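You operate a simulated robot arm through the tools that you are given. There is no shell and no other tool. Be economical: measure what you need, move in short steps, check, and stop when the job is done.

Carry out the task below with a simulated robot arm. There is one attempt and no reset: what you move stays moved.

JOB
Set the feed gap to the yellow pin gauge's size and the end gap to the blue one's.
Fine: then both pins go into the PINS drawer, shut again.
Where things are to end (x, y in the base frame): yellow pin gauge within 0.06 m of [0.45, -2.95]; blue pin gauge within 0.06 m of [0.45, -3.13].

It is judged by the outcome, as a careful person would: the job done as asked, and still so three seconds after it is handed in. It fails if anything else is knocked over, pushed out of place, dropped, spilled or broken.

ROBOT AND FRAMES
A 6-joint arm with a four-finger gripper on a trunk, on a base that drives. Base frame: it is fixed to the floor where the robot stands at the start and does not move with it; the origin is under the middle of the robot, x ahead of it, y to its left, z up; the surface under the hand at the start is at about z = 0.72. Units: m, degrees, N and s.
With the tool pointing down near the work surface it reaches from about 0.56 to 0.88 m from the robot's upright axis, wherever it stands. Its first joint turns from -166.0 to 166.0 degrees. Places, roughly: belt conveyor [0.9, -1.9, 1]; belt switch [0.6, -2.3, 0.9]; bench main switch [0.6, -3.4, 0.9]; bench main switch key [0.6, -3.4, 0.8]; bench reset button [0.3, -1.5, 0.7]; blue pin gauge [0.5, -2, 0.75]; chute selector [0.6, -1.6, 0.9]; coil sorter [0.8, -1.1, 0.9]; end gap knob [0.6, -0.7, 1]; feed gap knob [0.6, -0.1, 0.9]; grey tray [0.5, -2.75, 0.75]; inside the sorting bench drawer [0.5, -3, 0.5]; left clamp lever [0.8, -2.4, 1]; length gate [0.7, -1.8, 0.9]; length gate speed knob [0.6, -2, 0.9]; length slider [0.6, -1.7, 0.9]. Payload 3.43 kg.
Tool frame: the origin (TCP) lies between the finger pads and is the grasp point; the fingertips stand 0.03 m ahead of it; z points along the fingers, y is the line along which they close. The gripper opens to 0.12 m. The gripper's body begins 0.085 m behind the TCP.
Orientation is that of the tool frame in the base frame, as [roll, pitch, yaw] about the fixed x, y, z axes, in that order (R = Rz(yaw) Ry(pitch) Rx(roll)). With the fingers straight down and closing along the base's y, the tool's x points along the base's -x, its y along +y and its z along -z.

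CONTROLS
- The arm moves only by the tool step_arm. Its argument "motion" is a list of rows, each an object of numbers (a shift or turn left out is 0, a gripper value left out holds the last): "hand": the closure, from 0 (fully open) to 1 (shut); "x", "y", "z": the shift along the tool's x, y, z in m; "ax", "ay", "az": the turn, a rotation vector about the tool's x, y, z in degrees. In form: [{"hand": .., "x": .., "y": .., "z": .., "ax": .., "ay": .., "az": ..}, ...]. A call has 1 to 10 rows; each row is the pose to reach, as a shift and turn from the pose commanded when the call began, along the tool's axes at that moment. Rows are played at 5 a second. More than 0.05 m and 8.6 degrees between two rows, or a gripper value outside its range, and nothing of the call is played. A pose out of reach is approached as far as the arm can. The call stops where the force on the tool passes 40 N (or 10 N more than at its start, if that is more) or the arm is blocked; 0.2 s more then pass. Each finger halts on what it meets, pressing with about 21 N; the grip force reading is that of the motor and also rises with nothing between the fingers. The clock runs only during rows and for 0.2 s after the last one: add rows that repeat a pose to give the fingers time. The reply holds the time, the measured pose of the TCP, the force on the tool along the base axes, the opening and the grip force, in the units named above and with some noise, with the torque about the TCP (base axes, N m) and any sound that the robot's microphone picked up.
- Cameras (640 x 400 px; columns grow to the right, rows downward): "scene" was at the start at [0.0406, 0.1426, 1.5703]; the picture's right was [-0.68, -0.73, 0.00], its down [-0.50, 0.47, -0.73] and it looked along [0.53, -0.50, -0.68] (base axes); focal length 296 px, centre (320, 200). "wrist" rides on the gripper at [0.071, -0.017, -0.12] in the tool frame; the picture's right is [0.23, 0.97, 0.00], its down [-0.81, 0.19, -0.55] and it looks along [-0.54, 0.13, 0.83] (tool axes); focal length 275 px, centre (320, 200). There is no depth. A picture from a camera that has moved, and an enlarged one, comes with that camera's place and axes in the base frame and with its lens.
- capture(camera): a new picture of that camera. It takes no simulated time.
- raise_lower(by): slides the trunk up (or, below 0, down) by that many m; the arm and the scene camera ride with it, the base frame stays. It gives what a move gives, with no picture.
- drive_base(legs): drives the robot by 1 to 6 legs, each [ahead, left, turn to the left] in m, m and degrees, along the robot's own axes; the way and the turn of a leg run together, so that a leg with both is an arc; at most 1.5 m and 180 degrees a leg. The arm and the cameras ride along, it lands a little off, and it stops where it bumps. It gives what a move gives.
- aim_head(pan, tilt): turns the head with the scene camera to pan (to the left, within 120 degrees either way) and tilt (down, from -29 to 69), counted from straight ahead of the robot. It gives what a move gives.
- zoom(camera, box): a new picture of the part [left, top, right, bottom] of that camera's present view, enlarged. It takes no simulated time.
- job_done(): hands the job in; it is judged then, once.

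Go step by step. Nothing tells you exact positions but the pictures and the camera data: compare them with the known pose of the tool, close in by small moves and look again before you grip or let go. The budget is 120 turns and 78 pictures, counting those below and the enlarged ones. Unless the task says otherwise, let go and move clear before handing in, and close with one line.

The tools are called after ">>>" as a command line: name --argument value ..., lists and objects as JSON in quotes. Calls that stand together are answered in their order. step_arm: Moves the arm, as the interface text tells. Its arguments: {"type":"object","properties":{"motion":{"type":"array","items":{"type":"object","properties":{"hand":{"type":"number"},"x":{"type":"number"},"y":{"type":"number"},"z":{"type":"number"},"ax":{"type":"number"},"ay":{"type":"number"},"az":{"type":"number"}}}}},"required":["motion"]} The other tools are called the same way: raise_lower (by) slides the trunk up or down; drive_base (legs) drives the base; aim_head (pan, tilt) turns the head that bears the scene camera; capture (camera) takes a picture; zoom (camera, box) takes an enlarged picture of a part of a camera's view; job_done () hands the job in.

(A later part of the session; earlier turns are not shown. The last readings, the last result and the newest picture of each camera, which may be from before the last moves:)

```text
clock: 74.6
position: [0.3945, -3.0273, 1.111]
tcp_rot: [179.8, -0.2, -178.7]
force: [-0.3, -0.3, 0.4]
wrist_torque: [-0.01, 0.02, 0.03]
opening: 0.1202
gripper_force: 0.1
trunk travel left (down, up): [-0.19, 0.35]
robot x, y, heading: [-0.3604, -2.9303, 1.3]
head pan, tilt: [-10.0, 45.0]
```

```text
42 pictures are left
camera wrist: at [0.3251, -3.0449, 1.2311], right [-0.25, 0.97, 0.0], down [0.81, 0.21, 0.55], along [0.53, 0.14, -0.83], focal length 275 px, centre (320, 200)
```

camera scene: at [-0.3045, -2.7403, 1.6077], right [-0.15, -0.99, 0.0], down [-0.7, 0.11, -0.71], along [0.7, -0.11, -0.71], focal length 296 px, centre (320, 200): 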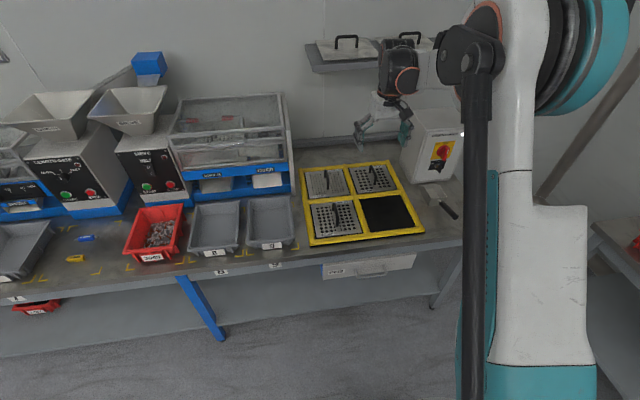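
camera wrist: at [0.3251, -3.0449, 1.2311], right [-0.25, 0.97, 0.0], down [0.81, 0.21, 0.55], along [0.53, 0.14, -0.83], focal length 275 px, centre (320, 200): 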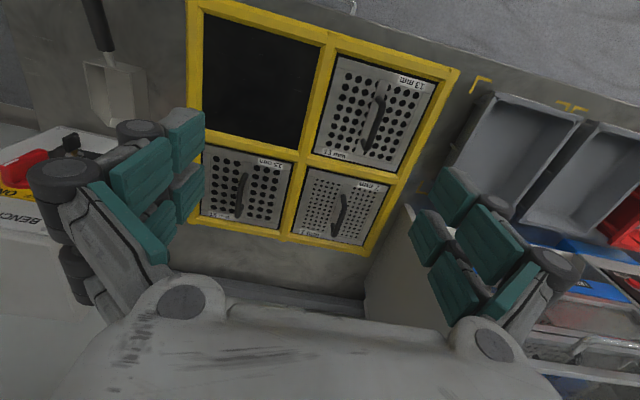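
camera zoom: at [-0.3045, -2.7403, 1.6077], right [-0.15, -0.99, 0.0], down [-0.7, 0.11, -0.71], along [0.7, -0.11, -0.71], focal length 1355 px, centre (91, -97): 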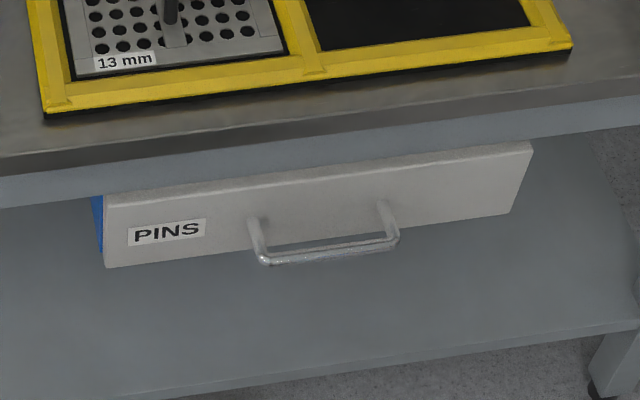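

The PINS drawer's bow handle should be near (0.25, -3.03, 0.605) with its bar along y. I back off a bit, roll the hand 90°, tilt it 45° forward and lower the trunk.

>>> drive_base --legs '[[-0.22, 0, -1.3]]'

>>> step_arm --motion '[{"az": 8.5}, {"az": 17}, {"az": 25.5}, {"az": 34}, {"az": 42.5}, {"az": 51}, {"az": 59.5}, {"az": 68}, {"az": 76.5}, {"az": 85}]'

>>> step_arm --motion '[{"az": 5}, {"az": 5}]'

>>> step_arm --motion '[{"ax": -8}, {"ax": -16}, {"ax": -24}, {"ax": -32}, {"ax": -40}, {"ax": -45}, {"ax": -45}]'

>>> raise_lower --by -0.19

>>> aim_head --pan -15 --tilt 45

>>> capture --camera "scene"

>>> capture --camera "wrist"

```text
clock: 76.3
position: [0.1709, -3.0449, 1.11]
tcp_rot: [179.9, -0.2, -179.8]
force: [0.3, 0.2, -0.1]
wrist_torque: [-0.02, -0.01, 0.0]
opening: 0.1201
gripper_force: 0.1
trunk travel left (down, up): [-0.19, 0.35]
robot x, y, heading: [-0.5816, -2.9288, 0.2]
head pan, tilt: [-10.0, 45.0]
```

```text
clock: 78.5
position: [0.1722, -3.0435, 1.1108]
tcp_rot: [-179.7, -0.2, 94.9]
force: [0.1, 0.1, 1.0]
wrist_torque: [0.01, -0.01, 0.01]
opening: 0.1199
gripper_force: 0.1
trunk travel left (down, up): [-0.19, 0.35]
robot x, y, heading: [-0.5823, -2.9291, 0.2]
head pan, tilt: [-10.0, 45.0]
```

```text
clock: 79.1
position: [0.1713, -3.0437, 1.1116]
tcp_rot: [-179.8, -0.1, 90.1]
force: [-0.1, -1.0, -0.2]
wrist_torque: [-0.02, 0.01, -0.02]
opening: 0.1199
gripper_force: 0.1
trunk travel left (down, up): [-0.19, 0.35]
robot x, y, heading: [-0.5842, -2.929, 0.3]
head pan, tilt: [-10.0, 45.0]
```

```text
clock: 80.7
position: [0.1706, -3.044, 1.1111]
tcp_rot: [135.1, -0.1, 90.2]
force: [0.1, -0.4, 0.5]
wrist_torque: [0.0, 0.03, 0.0]
opening: 0.1202
gripper_force: 0.1
trunk travel left (down, up): [-0.19, 0.35]
robot x, y, heading: [-0.5816, -2.9321, 0.3]
head pan, tilt: [-10.0, 45.0]
```

```text
clock: 82.8
position: [0.1709, -3.0443, 0.9219]
tcp_rot: [135.2, -0.1, 90.2]
force: [0.6, 0.8, 0.3]
wrist_torque: [-0.01, 0.02, 0.0]
opening: 0.1204
gripper_force: 0.0
trunk travel left (down, up): [0.0, 0.54]
robot x, y, heading: [-0.5817, -2.9306, 0.3]
head pan, tilt: [-10.0, 45.0]
```

```text
clock: 83.5
position: [0.1709, -3.0439, 0.9214]
tcp_rot: [135.2, -0.1, 90.2]
force: [0.0, 0.8, -0.7]
wrist_torque: [-0.01, -0.04, -0.02]
opening: 0.1199
gripper_force: 0.0
trunk travel left (down, up): [0.0, 0.54]
robot x, y, heading: [-0.5798, -2.9298, 0.3]
head pan, tilt: [-15.0, 45.0]
```

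```text
41 pictures are left
camera scene: at [-0.5233, -2.7513, 1.4177], right [-0.25, -0.97, 0.0], down [-0.68, 0.18, -0.71], along [0.68, -0.18, -0.71], focal length 296 px, centre (320, 200)
```

scene: 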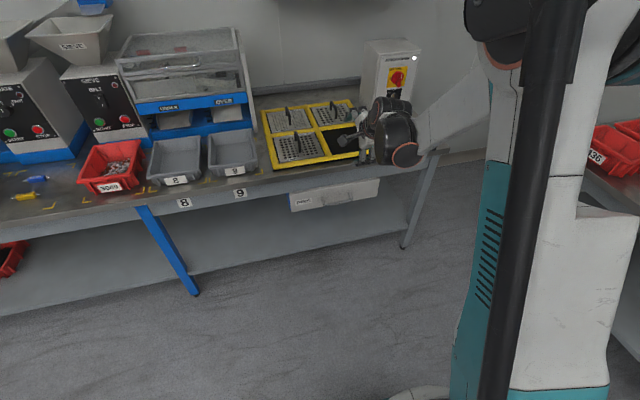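

```text
40 pictures are left
camera wrist: at [0.0753, -2.972, 0.9944], right [0.69, 0.23, 0.69], down [-0.25, -0.81, 0.53], along [0.68, -0.53, -0.5], focal length 275 px, centre (320, 200)
```

wrist: 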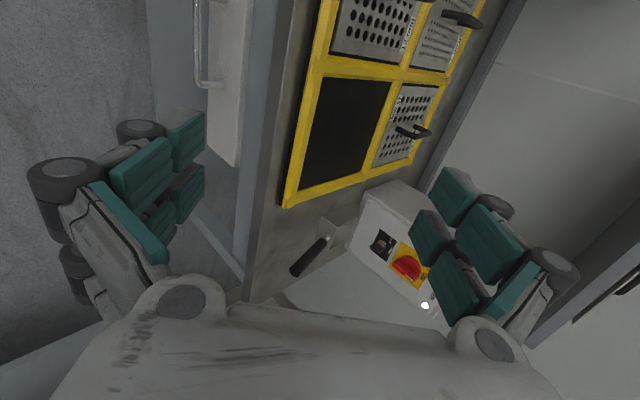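

The wrist view confirms the bar at x≈0.255, z≈0.606. I move to a pre-grasp about 8 cm back along the tool.

>>> step_arm --motion '[{"hand": 0.5, "x": 0.003, "y": -0.028, "z": 0.033}, {"x": 0.006, "y": -0.055, "z": 0.067}, {"x": 0.009, "y": -0.083, "z": 0.1}, {"x": 0.012, "y": -0.11, "z": 0.133}, {"x": 0.014, "y": -0.138, "z": 0.167}, {"x": 0.014, "y": -0.165, "z": 0.2}, {"x": 0.014, "y": -0.165, "z": 0.2}]'

>>> capture --camera "wrist"

>>> zoom --camera "scene" --box '[260, 140, 420, 240]'

```text
clock: 85.1
position: [0.1953, -3.0301, 0.6645]
tcp_rot: [135.1, -0.2, 90.2]
force: [0.0, -0.5, 0.2]
wrist_torque: [0.03, 0.0, 0.0]
opening: 0.0601
gripper_force: 0.1
trunk travel left (down, up): [0.0, 0.54]
robot x, y, heading: [-0.5825, -2.9288, 0.4]
head pan, tilt: [-15.0, 45.0]
```

```text
39 pictures are left
camera wrist: at [0.0997, -2.958, 0.7368], right [0.69, 0.23, 0.69], down [-0.25, -0.81, 0.53], along [0.68, -0.53, -0.5], focal length 275 px, centre (320, 200)
```

wrist: 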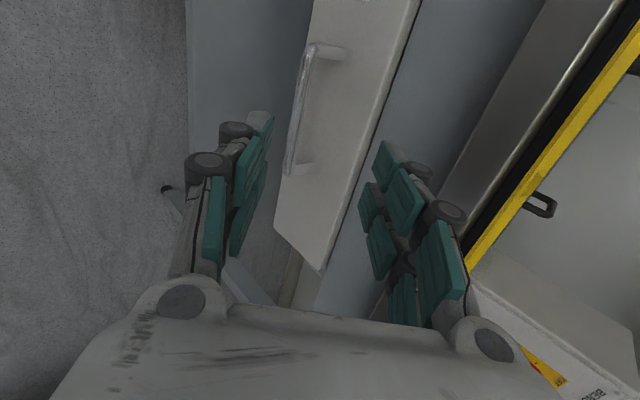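

```text
4.00 times, centred on (340, 190) of scene
camera zoom: at [-0.5229, -2.7513, 1.4177], right [-0.25, -0.97, 0.0], down [-0.68, 0.18, -0.71], along [0.68, -0.18, -0.71], focal length 1186 px, centre (240, 240)
```

zoom: 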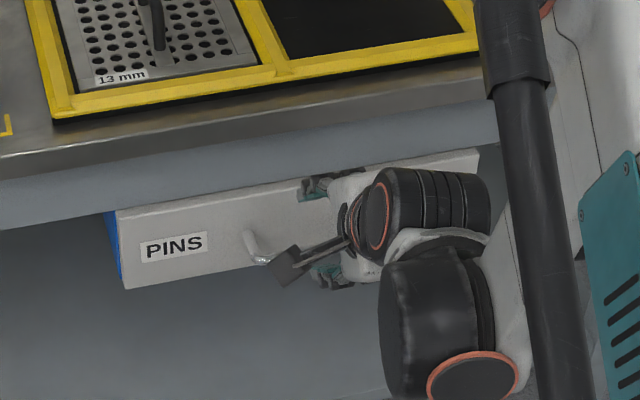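

The bar sits slightly to the low side of the finger axis. I shift and advance part of the way, then check.

>>> step_arm --motion '[{"hand": 0.6, "y": -0.014, "z": 0.02}, {"y": -0.014, "z": 0.045}, {"y": -0.014, "z": 0.045}]'

>>> capture --camera "wrist"

```text
clock: 85.9
position: [0.2167, -3.03, 0.6226]
tcp_rot: [135.3, -0.1, 90.2]
force: [0.9, -0.1, 0.1]
wrist_torque: [0.02, 0.01, 0.03]
opening: 0.0483
gripper_force: 0.1
trunk travel left (down, up): [0.0, 0.54]
robot x, y, heading: [-0.5819, -2.9288, 0.0]
head pan, tilt: [-15.0, 45.0]
```

```text
37 pictures are left
camera wrist: at [0.1209, -2.9579, 0.6957], right [0.69, 0.23, 0.69], down [-0.25, -0.81, 0.53], along [0.68, -0.53, -0.5], focal length 275 px, centre (320, 200)
```

wrist: 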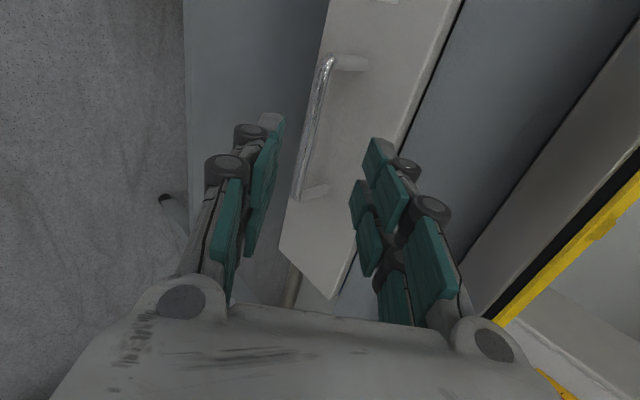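

Cross-checking, the bar is a bit further and lower: about (0.277, -3.036, 0.556). I advance more in the same line.

>>> step_arm --motion '[{"y": -0.004, "z": 0.025}, {"y": -0.004, "z": 0.05}, {"y": -0.004, "z": 0.05}]'

>>> capture --camera "wrist"

```text
clock: 86.7
position: [0.2488, -3.0299, 0.5838]
tcp_rot: [135.1, -0.1, 90.2]
force: [0.5, 0.7, 0.2]
wrist_torque: [0.0, -0.03, 0.01]
opening: 0.0477
gripper_force: 0.0
trunk travel left (down, up): [0.0, 0.54]
robot x, y, heading: [-0.5884, -2.9303, 0.5]
head pan, tilt: [-15.0, 45.0]
```

```text
36 pictures are left
camera wrist: at [0.1525, -2.9577, 0.6564], right [0.69, 0.23, 0.69], down [-0.25, -0.81, 0.53], along [0.68, -0.53, -0.5], focal length 275 px, centre (320, 200)
```

wrist: 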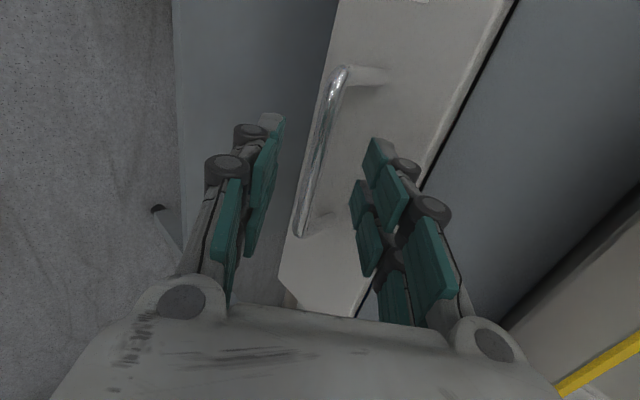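

Confirmed at (0.276, -3.035, 0.556) and centred. I advance 22 mm and close on the bar.

>>> step_arm --motion '[{"z": 0.01, "hand": 0.68}, {"z": 0.022}, {"z": 0.022}, {"z": 0.022, "hand": 0.9}, {"z": 0.022, "hand": 1.0}, {"z": 0.022}]'

>>> capture --camera "wrist"

```text
clock: 88.1
position: [0.2629, -3.0295, 0.5658]
tcp_rot: [135.3, -0.1, 90.2]
force: [-7.3, 0.9, -8.2]
wrist_torque: [0.09, 0.27, -0.06]
opening: 0.0116
gripper_force: 45.3
trunk travel left (down, up): [0.0, 0.54]
robot x, y, heading: [-0.5819, -2.928, 0.3]
head pan, tilt: [-15.0, 45.0]
```

```text
35 pictures are left
camera wrist: at [0.1684, -2.9573, 0.6396], right [0.69, 0.23, 0.69], down [-0.25, -0.81, 0.53], along [0.68, -0.53, -0.5], focal length 275 px, centre (320, 200)
```

wrist: 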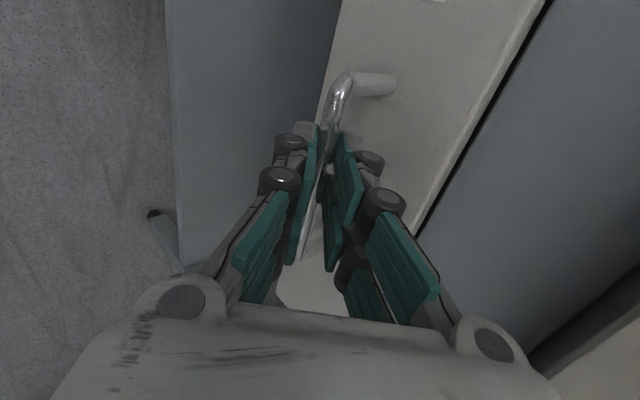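

The bar is held. I pull the drawer open by driving straight back.

>>> drive_base --legs '[[-0.2, 0, 0]]'

>>> capture --camera "scene"

```text
clock: 89.7
position: [0.0675, -3.0295, 0.5669]
tcp_rot: [135.3, -0.2, 90.2]
force: [0.9, 21.6, -11.6]
wrist_torque: [0.9, 0.16, 0.8]
opening: 0.0118
gripper_force: 45.0
trunk travel left (down, up): [0.0, 0.54]
robot x, y, heading: [-0.7801, -2.9283, 0.3]
head pan, tilt: [-15.0, 45.0]
```

```text
34 pictures are left
camera scene: at [-0.7197, -2.7511, 1.4175], right [-0.26, -0.97, 0.0], down [-0.68, 0.18, -0.71], along [0.68, -0.18, -0.71], focal length 296 px, centre (320, 200)
```

scene: 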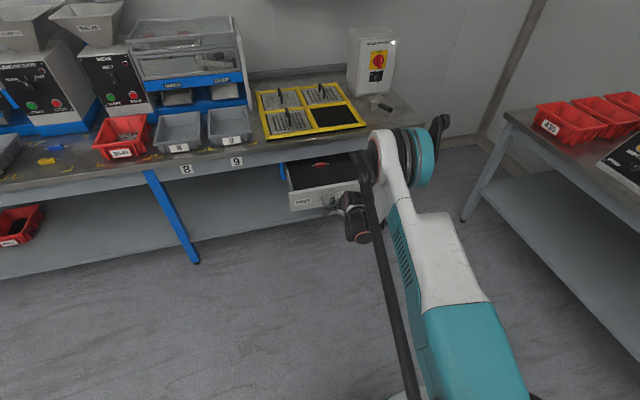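

The drawer is opening (0.195 m so far). I pull a little more and look inside.

>>> drive_base --legs '[[-0.08, 0, 0]]'

>>> zoom --camera "scene" --box '[240, 130, 400, 230]'

```text
clock: 90.7
position: [-0.014, -3.0295, 0.5667]
tcp_rot: [135.2, -0.2, 90.2]
force: [0.1, 4.6, -9.4]
wrist_torque: [0.15, 0.14, 0.04]
opening: 0.0116
gripper_force: 44.8
trunk travel left (down, up): [0.0, 0.54]
robot x, y, heading: [-0.8593, -2.9297, 0.3]
head pan, tilt: [-15.0, 45.0]
```

```text
4.00 times, centred on (320, 180) of scene
camera zoom: at [-0.7996, -2.7521, 1.4176], right [-0.26, -0.97, 0.0], down [-0.68, 0.18, -0.71], along [0.68, -0.18, -0.71], focal length 1186 px, centre (320, 280)
```

zoom: 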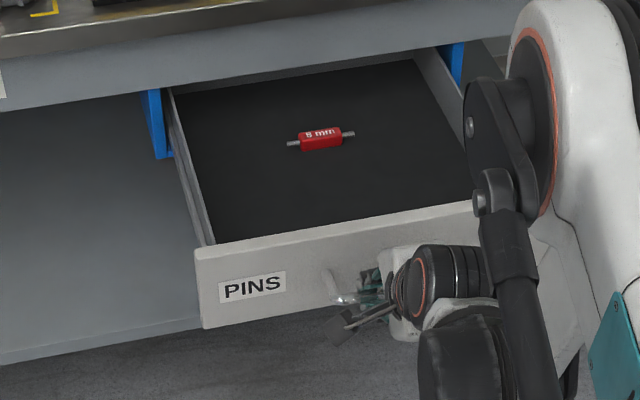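

The drawer is open 0.277 m and holds a red 8 mm pin I must leave alone. I release the handle, back away, raise the hand and turn it down.

>>> step_arm --motion '[{"hand": 0.7}, {"hand": 0.7}, {"hand": 0.7, "z": -0.02}, {"z": -0.06}, {"z": -0.1}, {"z": -0.14}, {"z": -0.14}]'

>>> raise_lower --by 0.25

>>> step_arm --motion '[{"ax": 8}, {"ax": 16}, {"ax": 24}, {"ax": 32}, {"ax": 40}, {"ax": 45}, {"ax": 45}]'

>>> drive_base --legs '[[0, 1.0, 0], [0.5, 0, 0]]'

>>> aim_head --pan 0 --tilt 50

>>> capture --camera "scene"

>>> capture --camera "wrist"

```text
clock: 92.3
position: [-0.1113, -3.0296, 0.6649]
tcp_rot: [135.1, -0.2, 90.2]
force: [0.6, 0.9, 1.3]
wrist_torque: [0.02, -0.01, 0.01]
opening: 0.0359
gripper_force: 0.1
trunk travel left (down, up): [0.0, 0.54]
robot x, y, heading: [-0.8631, -2.9304, 0.2]
head pan, tilt: [-15.0, 45.0]
```

```text
clock: 94.9
position: [-0.1129, -3.0292, 0.9151]
tcp_rot: [135.2, -0.2, 90.2]
force: [0.1, -0.4, 0.2]
wrist_torque: [0.02, -0.03, 0.02]
opening: 0.0362
gripper_force: 0.1
trunk travel left (down, up): [-0.25, 0.29]
robot x, y, heading: [-0.8565, -2.932, 0.0]
head pan, tilt: [-15.0, 45.0]
```

```text
clock: 96.5
position: [-0.113, -3.0312, 0.9161]
tcp_rot: [-179.7, -0.2, 90.2]
force: [0.4, 0.5, 0.6]
wrist_torque: [-0.03, -0.02, -0.01]
opening: 0.0357
gripper_force: 0.1
trunk travel left (down, up): [-0.25, 0.29]
robot x, y, heading: [-0.8583, -2.9308, 0.1]
head pan, tilt: [-15.0, 45.0]
```

```text
clock: 104.3
position: [0.3916, -2.0472, 0.914]
tcp_rot: [-179.7, -0.2, 88.9]
force: [0.2, -0.7, 0.1]
wrist_torque: [0.01, 0.0, 0.03]
opening: 0.036
gripper_force: 0.1
trunk travel left (down, up): [-0.25, 0.29]
robot x, y, heading: [-0.3536, -1.9324, -1.0]
head pan, tilt: [-15.0, 45.0]
```

```text
clock: 105.0
position: [0.3914, -2.0469, 0.9147]
tcp_rot: [-179.8, -0.2, 88.9]
force: [0.1, -0.6, 1.0]
wrist_torque: [-0.01, 0.03, -0.01]
opening: 0.0362
gripper_force: 0.2
trunk travel left (down, up): [-0.25, 0.29]
robot x, y, heading: [-0.3532, -1.9305, -1.2]
head pan, tilt: [0.0, 50.0]
```

```text
32 pictures are left
camera scene: at [-0.2919, -1.7335, 1.6608], right [-0.02, -1.0, 0.0], down [-0.77, 0.01, -0.64], along [0.64, -0.01, -0.77], focal length 296 px, centre (320, 200)
```

scene: 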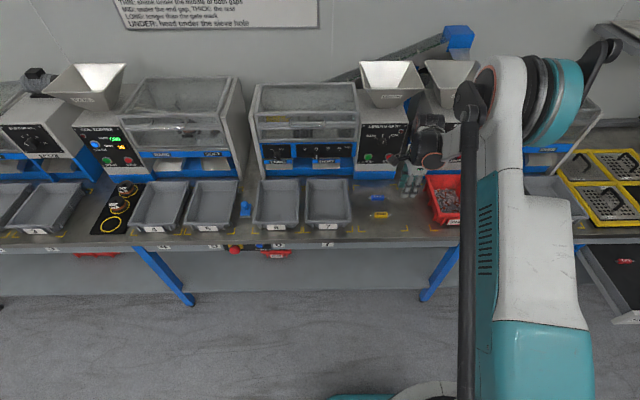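

```text
31 pictures are left
camera wrist: at [0.3771, -1.9758, 1.0349], right [0.98, 0.21, 0.0], down [0.18, -0.82, 0.55], along [0.11, -0.54, -0.84], focal length 275 px, centre (320, 200)
```

wrist: 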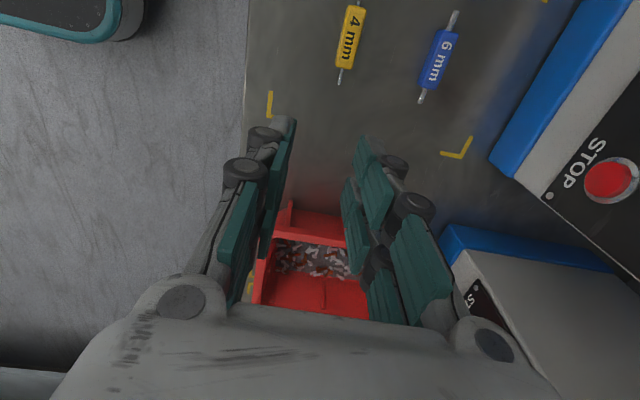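

Yellow is near (0.406, -1.99) and blue near (0.494, -1.985), both lying along y. I hover over yellow with the fingers closing along x.

>>> step_arm --motion '[{"hand": 0.55, "x": 0.03, "y": 0.008, "z": 0.03}, {"x": 0.057, "y": 0.015, "z": 0.06}, {"x": 0.057, "y": 0.015, "z": 0.09}, {"x": 0.057, "y": 0.015, "z": 0.11}, {"x": 0.057, "y": 0.015, "z": 0.11}]'

>>> capture --camera "wrist"

```text
clock: 106.2
position: [0.406, -1.99, 0.8057]
tcp_rot: [-179.9, -0.2, 88.9]
force: [1.0, -0.8, 1.3]
wrist_torque: [0.01, 0.02, -0.02]
opening: 0.0538
gripper_force: 0.0
trunk travel left (down, up): [-0.25, 0.29]
robot x, y, heading: [-0.3528, -1.9332, -1.1]
head pan, tilt: [0.0, 50.0]
```

```text
30 pictures are left
camera wrist: at [0.3922, -1.9179, 0.9255], right [0.98, 0.21, 0.0], down [0.18, -0.82, 0.55], along [0.11, -0.54, -0.84], focal length 275 px, centre (320, 200)
```

wrist: 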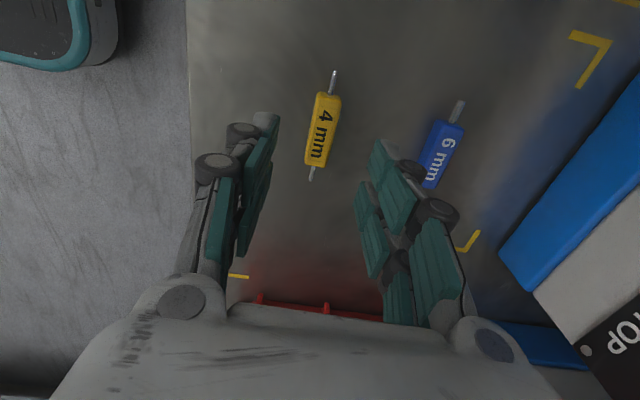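

Yellow is centred across the fingers; about 6 mm of shift along y centres it fully. I descend and grip.

>>> step_arm --motion '[{"x": 0.006, "z": 0.025}, {"x": 0.006, "z": 0.05}, {"x": 0.006, "z": 0.05}, {"x": 0.006, "z": 0.05, "hand": 0.8}, {"x": 0.006, "z": 0.05, "hand": 1.0}, {"x": 0.006, "z": 0.05}]'

>>> capture --camera "wrist"

```text
clock: 107.6
position: [0.4044, -1.9844, 0.7534]
tcp_rot: [-179.8, -0.2, 88.9]
force: [0.6, -0.2, -0.6]
wrist_torque: [0.04, 0.0, 0.06]
opening: 0.0176
gripper_force: 20.6
trunk travel left (down, up): [-0.25, 0.29]
robot x, y, heading: [-0.3539, -1.9336, -1.1]
head pan, tilt: [0.0, 50.0]
```

```text
29 pictures are left
camera wrist: at [0.3914, -1.9121, 0.874], right [0.98, 0.21, 0.0], down [0.18, -0.82, 0.55], along [0.11, -0.54, -0.84], focal length 275 px, centre (320, 200)
```

wrist: 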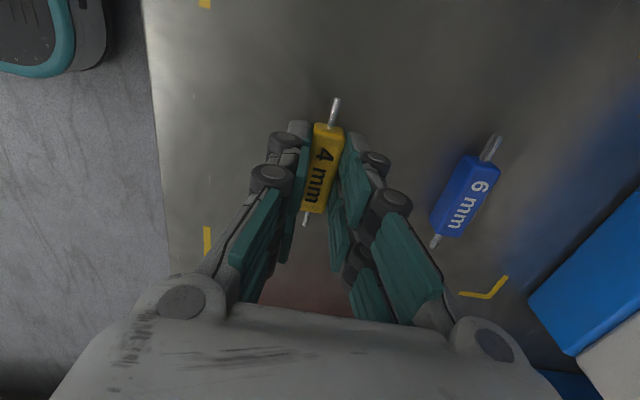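

Yellow is gripped. I lift it and carry it to the drawer.

>>> raise_lower --by 0.2

>>> drive_base --legs '[[-0.25, 0, 1.1], [0, -0.96, 0]]'

>>> aim_head --pan -10 --tilt 50

>>> capture --camera "scene"

>>> capture --camera "wrist"

```text
clock: 109.8
position: [0.4054, -1.9843, 0.9537]
tcp_rot: [-179.8, -0.1, 88.9]
force: [-0.2, -0.9, -0.9]
wrist_torque: [-0.01, -0.01, -0.01]
opening: 0.0175
gripper_force: 21.7
trunk travel left (down, up): [-0.45, 0.09]
robot x, y, heading: [-0.3541, -1.9327, -1.0]
head pan, tilt: [0.0, 50.0]
```

```text
clock: 116.2
position: [0.1603, -2.9122, 0.954]
tcp_rot: [-179.8, -0.2, 90.8]
force: [1.0, -0.6, -0.9]
wrist_torque: [0.02, -0.01, -0.03]
opening: 0.0175
gripper_force: 21.1
trunk travel left (down, up): [-0.45, 0.09]
robot x, y, heading: [-0.595, -2.8846, 0.9]
head pan, tilt: [0.0, 50.0]
```

```text
clock: 117.0
position: [0.1595, -2.9107, 0.9537]
tcp_rot: [-179.8, -0.2, 90.9]
force: [-0.6, 0.5, 0.1]
wrist_torque: [-0.04, -0.01, -0.01]
opening: 0.0174
gripper_force: 21.3
trunk travel left (down, up): [-0.45, 0.09]
robot x, y, heading: [-0.6019, -2.8815, 0.7]
head pan, tilt: [-10.0, 50.0]
```

```text
28 pictures are left
camera scene: at [-0.5467, -2.6984, 1.8607], right [-0.16, -0.99, 0.0], down [-0.76, 0.12, -0.64], along [0.63, -0.1, -0.77], focal length 296 px, centre (320, 200)
```

scene: 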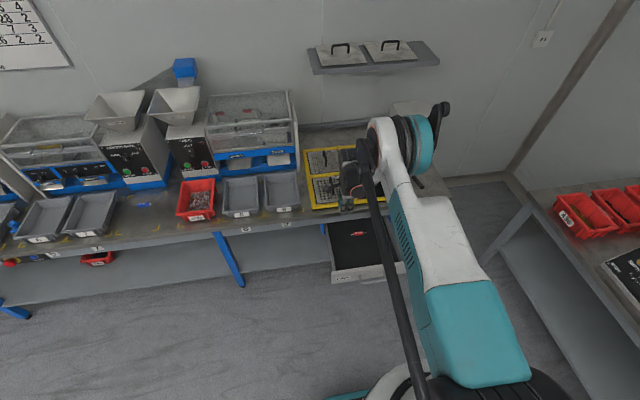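

```text
27 pictures are left
camera wrist: at [0.1433, -2.8398, 1.074], right [0.97, 0.25, 0.0], down [0.21, -0.81, 0.55], along [0.13, -0.53, -0.84], focal length 275 px, centre (320, 200)
```

wrist: 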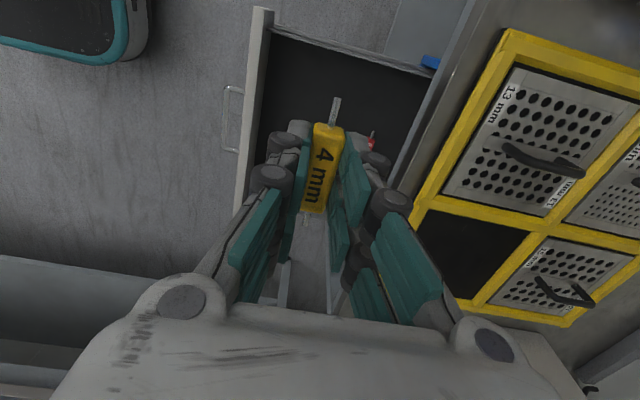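

Over the drawer at (0.16, -2.91). I shift to y = -2.95, lower the trunk 0.29 m, and check clearances before setting down.

>>> step_arm --motion '[{"x": -0.02}, {"x": -0.037}, {"x": -0.037}]'

>>> raise_lower --by -0.29

>>> capture --camera "wrist"

>>> zoom --camera "scene" --box '[280, 120, 440, 280]'

```text
clock: 117.8
position: [0.1606, -2.9495, 0.954]
tcp_rot: [-179.9, -0.2, 91.1]
force: [0.9, -0.8, -1.0]
wrist_torque: [-0.02, 0.01, 0.03]
opening: 0.0176
gripper_force: 21.4
trunk travel left (down, up): [-0.45, 0.09]
robot x, y, heading: [-0.6001, -2.8859, 0.9]
head pan, tilt: [-10.0, 50.0]
```

```text
clock: 120.7
position: [0.1604, -2.9488, 0.6634]
tcp_rot: [-179.8, -0.2, 90.9]
force: [0.9, 0.4, -0.6]
wrist_torque: [-0.03, 0.0, 0.0]
opening: 0.0174
gripper_force: 20.8
trunk travel left (down, up): [-0.16, 0.38]
robot x, y, heading: [-0.5997, -2.8857, 0.8]
head pan, tilt: [-10.0, 50.0]
```

```text
26 pictures are left
camera wrist: at [0.1439, -2.8771, 0.784], right [0.97, 0.25, 0.0], down [0.21, -0.81, 0.55], along [0.13, -0.53, -0.84], focal length 275 px, centre (320, 200)
```

wrist: 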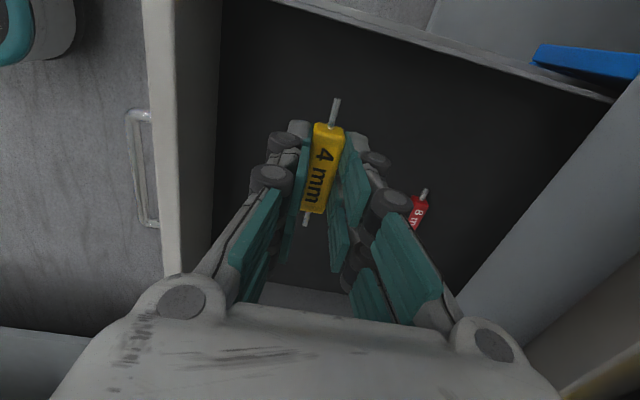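

```text
2.50 times, centred on (360, 200) of scene
camera zoom: at [-0.5469, -2.6984, 1.5708], right [-0.16, -0.99, 0.0], down [-0.76, 0.12, -0.64], along [0.63, -0.1, -0.77], focal length 741 px, centre (220, 200)
```

zoom: 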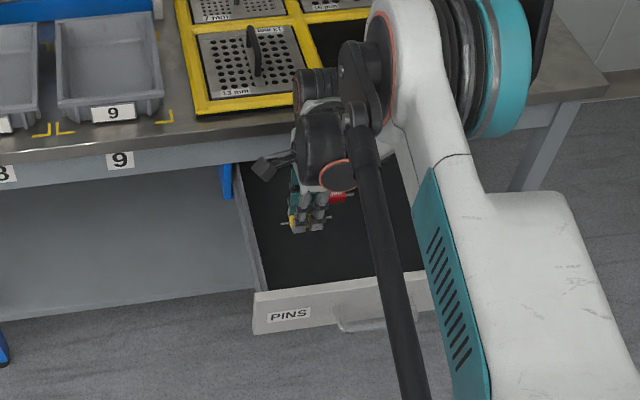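

Clear so far; the floor seems near z≈0.515. I shift 12 mm toward me and lower most of the way.

>>> step_arm --motion '[{"y": -0.012, "z": 0.03}, {"y": -0.012, "z": 0.06}, {"y": -0.012, "z": 0.085}, {"y": -0.012, "z": 0.1}, {"y": -0.012, "z": 0.1}]'

>>> capture --camera "wrist"

```text
clock: 121.9
position: [0.1159, -2.9439, 0.6334]
tcp_rot: [-179.8, -0.2, 90.9]
force: [-0.3, 0.4, -0.4]
wrist_torque: [0.03, 0.05, 0.01]
opening: 0.0173
gripper_force: 20.9
out of reach, approached as far as the arm can: row 1, 2, 3, 4, 5
trunk travel left (down, up): [-0.16, 0.38]
robot x, y, heading: [-0.5952, -2.8845, 0.9]
head pan, tilt: [-10.0, 50.0]
```

```text
24 pictures are left
camera wrist: at [0.0991, -2.8714, 0.7545], right [0.97, 0.25, 0.0], down [0.21, -0.81, 0.55], along [0.13, -0.53, -0.84], focal length 275 px, centre (320, 200)
```

wrist: 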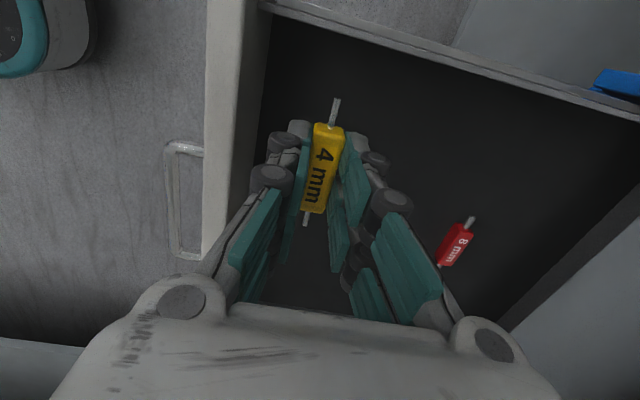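

The arm itself runs out of reach that low, so I move back up to the earlier pose and use the trunk for the descent.

>>> step_arm --motion '[{"y": 0.018, "z": -0.015}, {"y": 0.035, "z": -0.03}, {"y": 0.035, "z": -0.03}]'

>>> raise_lower --by -0.1

>>> capture --camera "wrist"

```text
clock: 122.7
position: [0.151, -2.9445, 0.6648]
tcp_rot: [-179.8, -0.2, 90.9]
force: [0.1, 0.0, -0.2]
wrist_torque: [-0.01, -0.01, 0.02]
opening: 0.0173
gripper_force: 21.3
trunk travel left (down, up): [-0.16, 0.38]
robot x, y, heading: [-0.5992, -2.8883, 0.8]
head pan, tilt: [-10.0, 50.0]
```

```text
clock: 124.0
position: [0.1494, -2.9446, 0.5652]
tcp_rot: [-179.8, -0.1, 90.9]
force: [-0.7, 0.2, 0.1]
wrist_torque: [0.02, 0.0, 0.01]
opening: 0.0176
gripper_force: 21.3
trunk travel left (down, up): [-0.06, 0.48]
robot x, y, heading: [-0.6009, -2.8847, 0.9]
head pan, tilt: [-10.0, 50.0]
```

```text
23 pictures are left
camera wrist: at [0.1344, -2.8732, 0.6854], right [0.97, 0.25, 0.0], down [0.21, -0.81, 0.55], along [0.13, -0.53, -0.84], focal length 275 px, centre (320, 200)
```

wrist: 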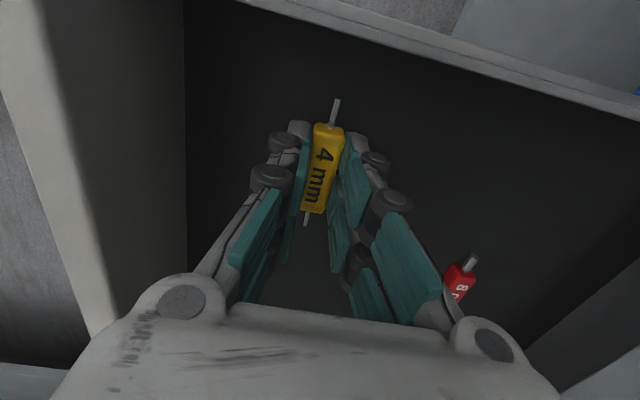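

Close to the drawer floor. I lower by small trunk steps, watching the force.

>>> raise_lower --by -0.008

>>> raise_lower --by -0.006

```text
clock: 124.6
position: [0.1514, -2.9438, 0.5564]
tcp_rot: [-179.8, -0.2, 90.9]
force: [0.1, 0.5, 0.1]
wrist_torque: [0.0, 0.01, 0.02]
opening: 0.0176
gripper_force: 21.0
trunk travel left (down, up): [-0.052, 0.488]
robot x, y, heading: [-0.5983, -2.8826, 0.8]
head pan, tilt: [-10.0, 50.0]
```

```text
clock: 125.1
position: [0.1502, -2.9452, 0.5513]
tcp_rot: [-179.7, -0.2, 90.9]
force: [-0.1, 0.2, -0.3]
wrist_torque: [-0.02, -0.02, -0.07]
opening: 0.0177
gripper_force: 20.8
trunk travel left (down, up): [-0.046, 0.494]
robot x, y, heading: [-0.5985, -2.886, 1.0]
head pan, tilt: [-10.0, 50.0]
```

No contact yet; continuing down.

>>> raise_lower --by -0.006

>>> raise_lower --by -0.006

>>> zoom --camera "scene" --box '[300, 140, 400, 240]'

```text
clock: 125.7
position: [0.1514, -2.9439, 0.5459]
tcp_rot: [-179.8, -0.2, 90.9]
force: [0.5, -0.3, 18.3]
wrist_torque: [-0.01, 0.0, 0.02]
opening: 0.0177
gripper_force: 21.1
trunk travel left (down, up): [-0.04, 0.5]
robot x, y, heading: [-0.5988, -2.8843, 0.6]
head pan, tilt: [-10.0, 50.0]
```

```text
clock: 126.1
position: [0.1527, -2.9454, 0.5439]
tcp_rot: [-179.9, -0.2, 90.9]
force: [2.0, 1.4, 20.9]
wrist_torque: [-0.1, -0.09, -0.03]
opening: 0.0173
gripper_force: 21.9
trunk travel left (down, up): [-0.036, 0.504]
robot x, y, heading: [-0.6, -2.8869, 0.7]
head pan, tilt: [-10.0, 50.0]
stopped: the force on the tool passed its limit at 45 N (the readings are from after the stop); the commanded pose is now the measured one
```

```text
4.00 times, centred on (350, 190) of scene
camera zoom: at [-0.5489, -2.6981, 1.4466], right [-0.16, -0.99, 0.0], down [-0.76, 0.12, -0.64], along [0.64, -0.1, -0.77], focal length 1186 px, centre (200, 240)
```

zoom: 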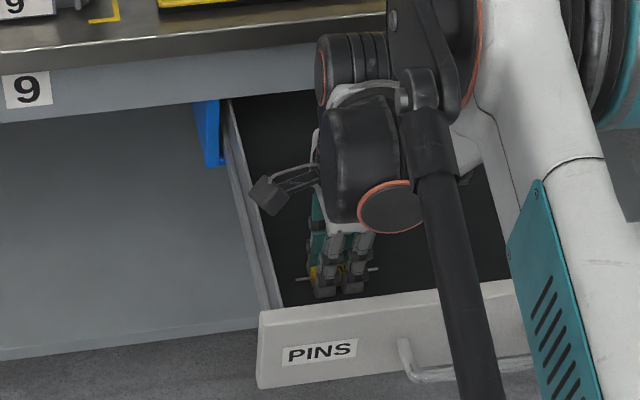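

The pin is on the drawer floor (contact at z≈0.546). I open the fingers and lift straight up.

>>> step_arm --motion '[{"z": -0.002, "hand": 0.7}, {"z": -0.002, "hand": 0.7}, {"z": -0.002, "hand": 0.7}]'

>>> raise_lower --by 0.36

>>> capture --camera "wrist"

```text
clock: 126.9
position: [0.1514, -2.9449, 0.5432]
tcp_rot: [-179.8, -0.3, 90.9]
force: [0.7, 0.2, 4.5]
wrist_torque: [-0.01, 0.0, 0.03]
opening: 0.0363
gripper_force: 0.0
trunk travel left (down, up): [-0.036, 0.504]
robot x, y, heading: [-0.6011, -2.8847, 0.9]
head pan, tilt: [-10.0, 50.0]
```

```text
clock: 130.4
position: [0.1519, -2.9446, 0.9036]
tcp_rot: [-179.7, -0.2, 90.9]
force: [0.6, 0.2, 0.1]
wrist_torque: [0.0, 0.01, -0.01]
opening: 0.0362
gripper_force: 0.1
trunk travel left (down, up): [-0.396, 0.144]
robot x, y, heading: [-0.604, -2.8869, 0.8]
head pan, tilt: [-10.0, 50.0]
```

```text
21 pictures are left
camera wrist: at [0.1349, -2.8732, 1.0241], right [0.97, 0.25, 0.0], down [0.21, -0.81, 0.55], along [0.13, -0.53, -0.84], focal length 275 px, centre (320, 200)
```

wrist: 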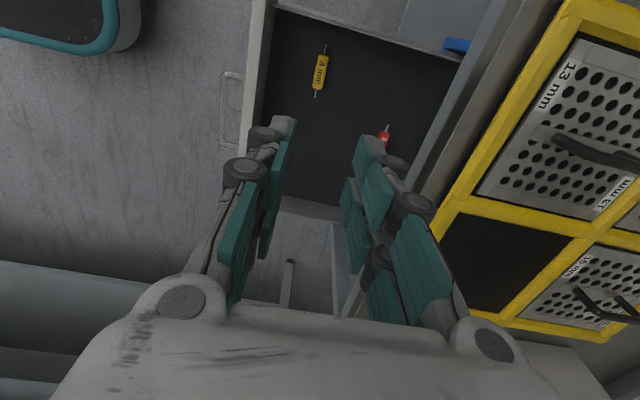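

Yellow lies in the drawer. Next I go back for the blue pin.

>>> drive_base --legs '[[0, 0.96, -0.8], [0.33, 0, 0]]'

>>> capture --camera "wrist"

```text
clock: 137.2
position: [0.4781, -2.0129, 0.9045]
tcp_rot: [-179.8, 0.0, 89.7]
force: [0.5, -0.2, 0.4]
wrist_torque: [-0.02, 0.03, 0.0]
opening: 0.0361
gripper_force: 0.1
trunk travel left (down, up): [-0.396, 0.144]
robot x, y, heading: [-0.2722, -1.9363, -0.2]
head pan, tilt: [-10.0, 50.0]
```

```text
20 pictures are left
camera wrist: at [0.4623, -1.9415, 1.0236], right [0.97, 0.22, 0.0], down [0.19, -0.81, 0.55], along [0.12, -0.54, -0.84], focal length 275 px, centre (320, 200)
```

wrist: 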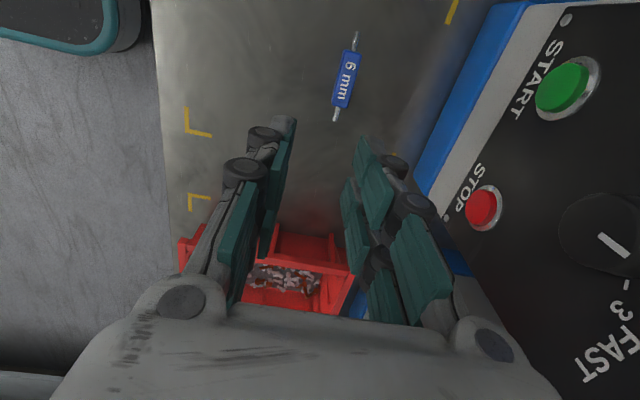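

Blue is at (0.495, -1.985). I align over it and lower with the trunk.

>>> step_arm --motion '[{"hand": 0.55, "x": 0.015, "y": 0.009}, {"x": 0.029, "y": 0.017}, {"x": 0.029, "y": 0.017}]'

>>> raise_lower --by -0.1

>>> capture --camera "wrist"

```text
clock: 137.9
position: [0.4941, -1.9838, 0.9033]
tcp_rot: [-179.8, -0.2, 89.5]
force: [-0.2, 0.2, 0.2]
wrist_torque: [0.01, 0.03, 0.0]
opening: 0.0539
gripper_force: 0.1
trunk travel left (down, up): [-0.396, 0.144]
robot x, y, heading: [-0.2713, -1.9354, -0.4]
head pan, tilt: [-10.0, 50.0]
```

```text
clock: 139.3
position: [0.494, -1.9838, 0.8045]
tcp_rot: [-179.8, -0.2, 89.7]
force: [1.1, 1.1, 0.3]
wrist_torque: [0.0, -0.03, 0.0]
opening: 0.054
gripper_force: 0.1
trunk travel left (down, up): [-0.296, 0.244]
robot x, y, heading: [-0.2748, -1.9363, -0.4]
head pan, tilt: [-10.0, 50.0]
```

```text
19 pictures are left
camera wrist: at [0.479, -1.9122, 0.9241], right [0.97, 0.22, 0.0], down [0.19, -0.81, 0.55], along [0.12, -0.54, -0.84], focal length 275 px, centre (320, 200)
```

wrist: 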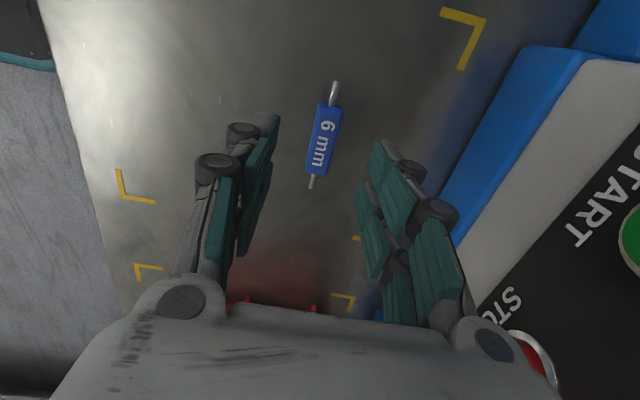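

Centred. I lower 50 mm and grip.

>>> raise_lower --by -0.051

>>> step_arm --motion '[{"hand": 0.8}, {"hand": 1.0}, {"hand": 1.0}, {"hand": 1.0}]'

>>> capture --camera "wrist"

```text
clock: 140.2
position: [0.4938, -1.9846, 0.7525]
tcp_rot: [-179.8, -0.2, 89.5]
force: [-0.3, 0.9, 1.0]
wrist_torque: [-0.02, -0.01, 0.03]
opening: 0.0542
gripper_force: 0.0
trunk travel left (down, up): [-0.245, 0.295]
robot x, y, heading: [-0.2721, -1.9372, -0.3]
head pan, tilt: [-10.0, 50.0]
```

```text
clock: 141.2
position: [0.4939, -1.9836, 0.7526]
tcp_rot: [-179.9, -0.2, 89.6]
force: [-0.1, 0.6, 1.3]
wrist_torque: [-0.01, -0.01, -0.02]
opening: 0.0172
gripper_force: 21.4
trunk travel left (down, up): [-0.245, 0.295]
robot x, y, heading: [-0.2714, -1.9349, -0.5]
head pan, tilt: [-10.0, 50.0]
```

```text
18 pictures are left
camera wrist: at [0.479, -1.9122, 0.873], right [0.97, 0.22, 0.0], down [0.19, -0.81, 0.55], along [0.12, -0.54, -0.84], focal length 275 px, centre (320, 200)
```

wrist: 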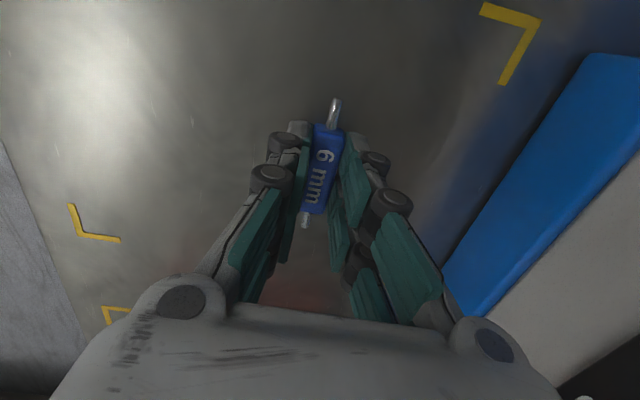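

Blue is gripped. I lift and carry it to the drawer's other half.

>>> raise_lower --by 0.2

>>> drive_base --legs '[[-0.34, 0, 0.4], [0, -1.145, 0]]'

>>> capture --camera "wrist"

```text
clock: 143.4
position: [0.4934, -1.9838, 0.9513]
tcp_rot: [-179.7, -0.2, 89.6]
force: [0.6, 0.9, 0.3]
wrist_torque: [-0.01, 0.01, 0.02]
opening: 0.0175
gripper_force: 20.9
trunk travel left (down, up): [-0.445, 0.095]
robot x, y, heading: [-0.2715, -1.9372, -0.2]
head pan, tilt: [-10.0, 50.0]
```

```text
clock: 151.0
position: [0.1563, -3.1166, 0.9529]
tcp_rot: [-179.8, -0.2, 89.7]
force: [0.2, 0.0, 0.1]
wrist_torque: [0.03, -0.02, -0.02]
opening: 0.0175
gripper_force: 21.4
trunk travel left (down, up): [-0.445, 0.095]
robot x, y, heading: [-0.6156, -3.0678, -0.1]
head pan, tilt: [-10.0, 50.0]
```

```text
17 pictures are left
camera wrist: at [0.1406, -3.0441, 1.0728], right [0.97, 0.23, 0.0], down [0.19, -0.81, 0.55], along [0.12, -0.54, -0.84], focal length 275 px, centre (320, 200)
```

wrist: 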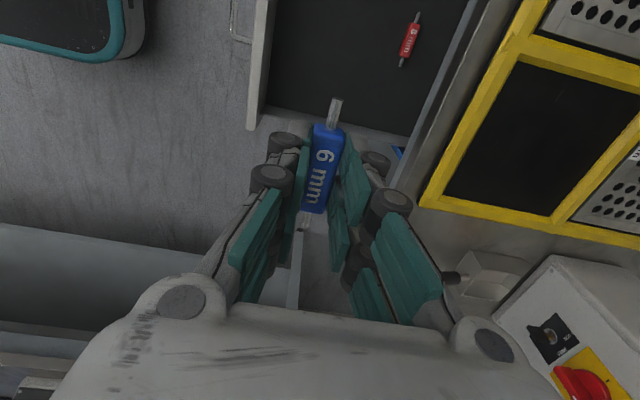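

The position (0.156, -3.117) is inside the drawer with margin. I lower with the trunk.

>>> raise_lower --by -0.3

>>> raise_lower --by -0.09

>>> capture --camera "wrist"

```text
clock: 154.0
position: [0.1559, -3.1153, 0.6521]
tcp_rot: [-179.8, -0.2, 89.8]
force: [-1.1, -0.4, -0.2]
wrist_torque: [-0.01, 0.01, 0.01]
opening: 0.0173
gripper_force: 21.3
trunk travel left (down, up): [-0.145, 0.395]
robot x, y, heading: [-0.6121, -3.0661, -0.3]
head pan, tilt: [-10.0, 50.0]
```

```text
clock: 155.2
position: [0.1567, -3.1159, 0.5632]
tcp_rot: [-179.8, -0.3, 89.6]
force: [-0.3, 0.0, -0.6]
wrist_torque: [0.0, 0.01, 0.0]
opening: 0.0177
gripper_force: 20.9
trunk travel left (down, up): [-0.055, 0.485]
robot x, y, heading: [-0.6089, -3.0696, -0.3]
head pan, tilt: [-10.0, 50.0]
```

```text
16 pictures are left
camera wrist: at [0.1404, -3.0439, 0.6831], right [0.97, 0.23, 0.0], down [0.19, -0.81, 0.55], along [0.12, -0.54, -0.84], focal length 275 px, centre (320, 200)
```

wrist: 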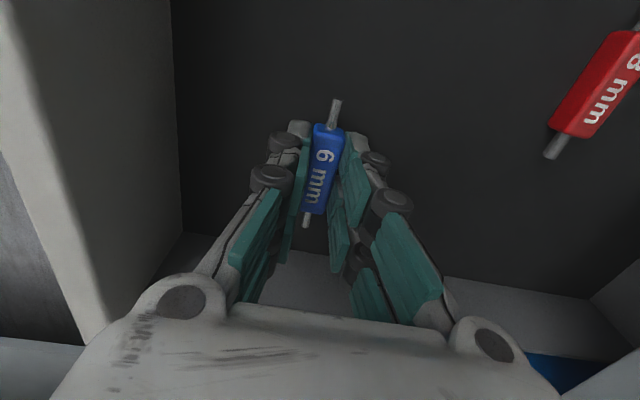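

Clear all around. I set it down with the last millimetres, release, and lift.

>>> raise_lower --by -0.011

>>> raise_lower --by -0.006

>>> step_arm --motion '[{"hand": 0.7}, {"hand": 0.7}, {"hand": 0.7}]'

>>> raise_lower --by 0.2

>>> capture --camera "wrist"

```text
clock: 155.8
position: [0.1551, -3.1151, 0.552]
tcp_rot: [-179.8, -0.2, 89.6]
force: [0.5, 0.8, 0.5]
wrist_torque: [-0.03, 0.02, -0.02]
opening: 0.0174
gripper_force: 21.1
trunk travel left (down, up): [-0.044, 0.496]
robot x, y, heading: [-0.6145, -3.0701, -0.2]
head pan, tilt: [-10.0, 50.0]
```

```text
clock: 156.3
position: [0.1551, -3.1151, 0.5477]
tcp_rot: [-179.9, -0.2, 89.8]
force: [0.9, -0.8, 19.7]
wrist_torque: [-0.01, -0.03, 0.03]
opening: 0.0174
gripper_force: 21.3
trunk travel left (down, up): [-0.038, 0.502]
robot x, y, heading: [-0.6137, -3.0694, -0.3]
head pan, tilt: [-10.0, 50.0]
```

```text
clock: 157.2
position: [0.1553, -3.1154, 0.5452]
tcp_rot: [-179.8, -0.2, 89.7]
force: [0.2, 0.4, -0.2]
wrist_torque: [0.04, -0.01, -0.01]
opening: 0.0361
gripper_force: 0.1
trunk travel left (down, up): [-0.038, 0.502]
robot x, y, heading: [-0.6121, -3.0711, -0.1]
head pan, tilt: [-10.0, 50.0]
```

```text
clock: 159.3
position: [0.1563, -3.1153, 0.7456]
tcp_rot: [-179.8, -0.1, 89.7]
force: [0.0, -0.7, 1.0]
wrist_torque: [0.01, -0.01, -0.01]
opening: 0.0358
gripper_force: 0.0
trunk travel left (down, up): [-0.238, 0.302]
robot x, y, heading: [-0.6138, -3.0703, -0.4]
head pan, tilt: [-10.0, 50.0]
```

```text
15 pictures are left
camera wrist: at [0.1406, -3.0438, 0.8656], right [0.97, 0.23, 0.0], down [0.19, -0.81, 0.55], along [0.12, -0.54, -0.84], focal length 275 px, centre (320, 200)
```

wrist: 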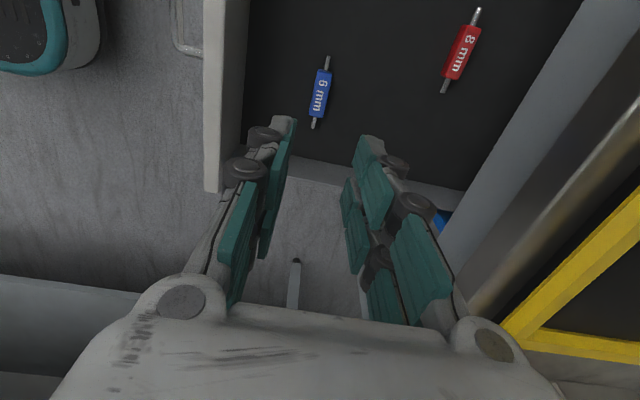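

Both pins are in place. Now I back off, tilt the hand 45° as before and set up to take the handle again for closing.

>>> raise_lower --by 0.1

>>> drive_base --legs '[[-0.26, 0, 0.3], [0, 0.085, 0]]'

>>> step_arm --motion '[{"ax": -8}, {"ax": -16}, {"ax": -24}, {"ax": -32}, {"ax": -40}, {"ax": -45}, {"ax": -45}]'

>>> step_arm --motion '[{"y": 0.03, "z": -0.03}, {"y": 0.06, "z": -0.06}, {"y": 0.09, "z": -0.09}, {"y": 0.113, "z": -0.113}, {"y": 0.113, "z": -0.113}]'

```text
clock: 160.7
position: [0.155, -3.1159, 0.8461]
tcp_rot: [-179.7, -0.2, 89.8]
force: [-0.5, 0.0, 0.0]
wrist_torque: [0.03, -0.01, 0.01]
opening: 0.036
gripper_force: 0.1
trunk travel left (down, up): [-0.338, 0.202]
robot x, y, heading: [-0.6081, -3.0682, -0.3]
head pan, tilt: [-10.0, 50.0]
```

```text
clock: 163.2
position: [-0.0986, -3.025, 0.8457]
tcp_rot: [-179.9, -0.1, 90.1]
force: [0.2, 1.1, 0.5]
wrist_torque: [-0.04, -0.01, 0.01]
opening: 0.0359
gripper_force: 0.0
trunk travel left (down, up): [-0.338, 0.202]
robot x, y, heading: [-0.8677, -2.9829, -0.1]
head pan, tilt: [-10.0, 50.0]
```

```text
clock: 164.8
position: [-0.0657, -3.0288, 0.8509]
tcp_rot: [135.2, -0.2, 90.1]
force: [-0.1, -0.9, -0.2]
wrist_torque: [0.01, 0.03, -0.02]
opening: 0.0357
gripper_force: 0.0
out of reach, approached as far as the arm can: row 5, 6, 7
trunk travel left (down, up): [-0.338, 0.202]
robot x, y, heading: [-0.8676, -2.9824, 0.1]
head pan, tilt: [-10.0, 50.0]
```

```text
clock: 166.0
position: [-0.0643, -3.0285, 1.0109]
tcp_rot: [135.2, -0.3, 90.1]
force: [0.6, 0.7, 0.2]
wrist_torque: [0.01, -0.03, 0.01]
opening: 0.036
gripper_force: 0.1
trunk travel left (down, up): [-0.338, 0.202]
robot x, y, heading: [-0.8676, -2.9802, -0.1]
head pan, tilt: [-10.0, 50.0]
```

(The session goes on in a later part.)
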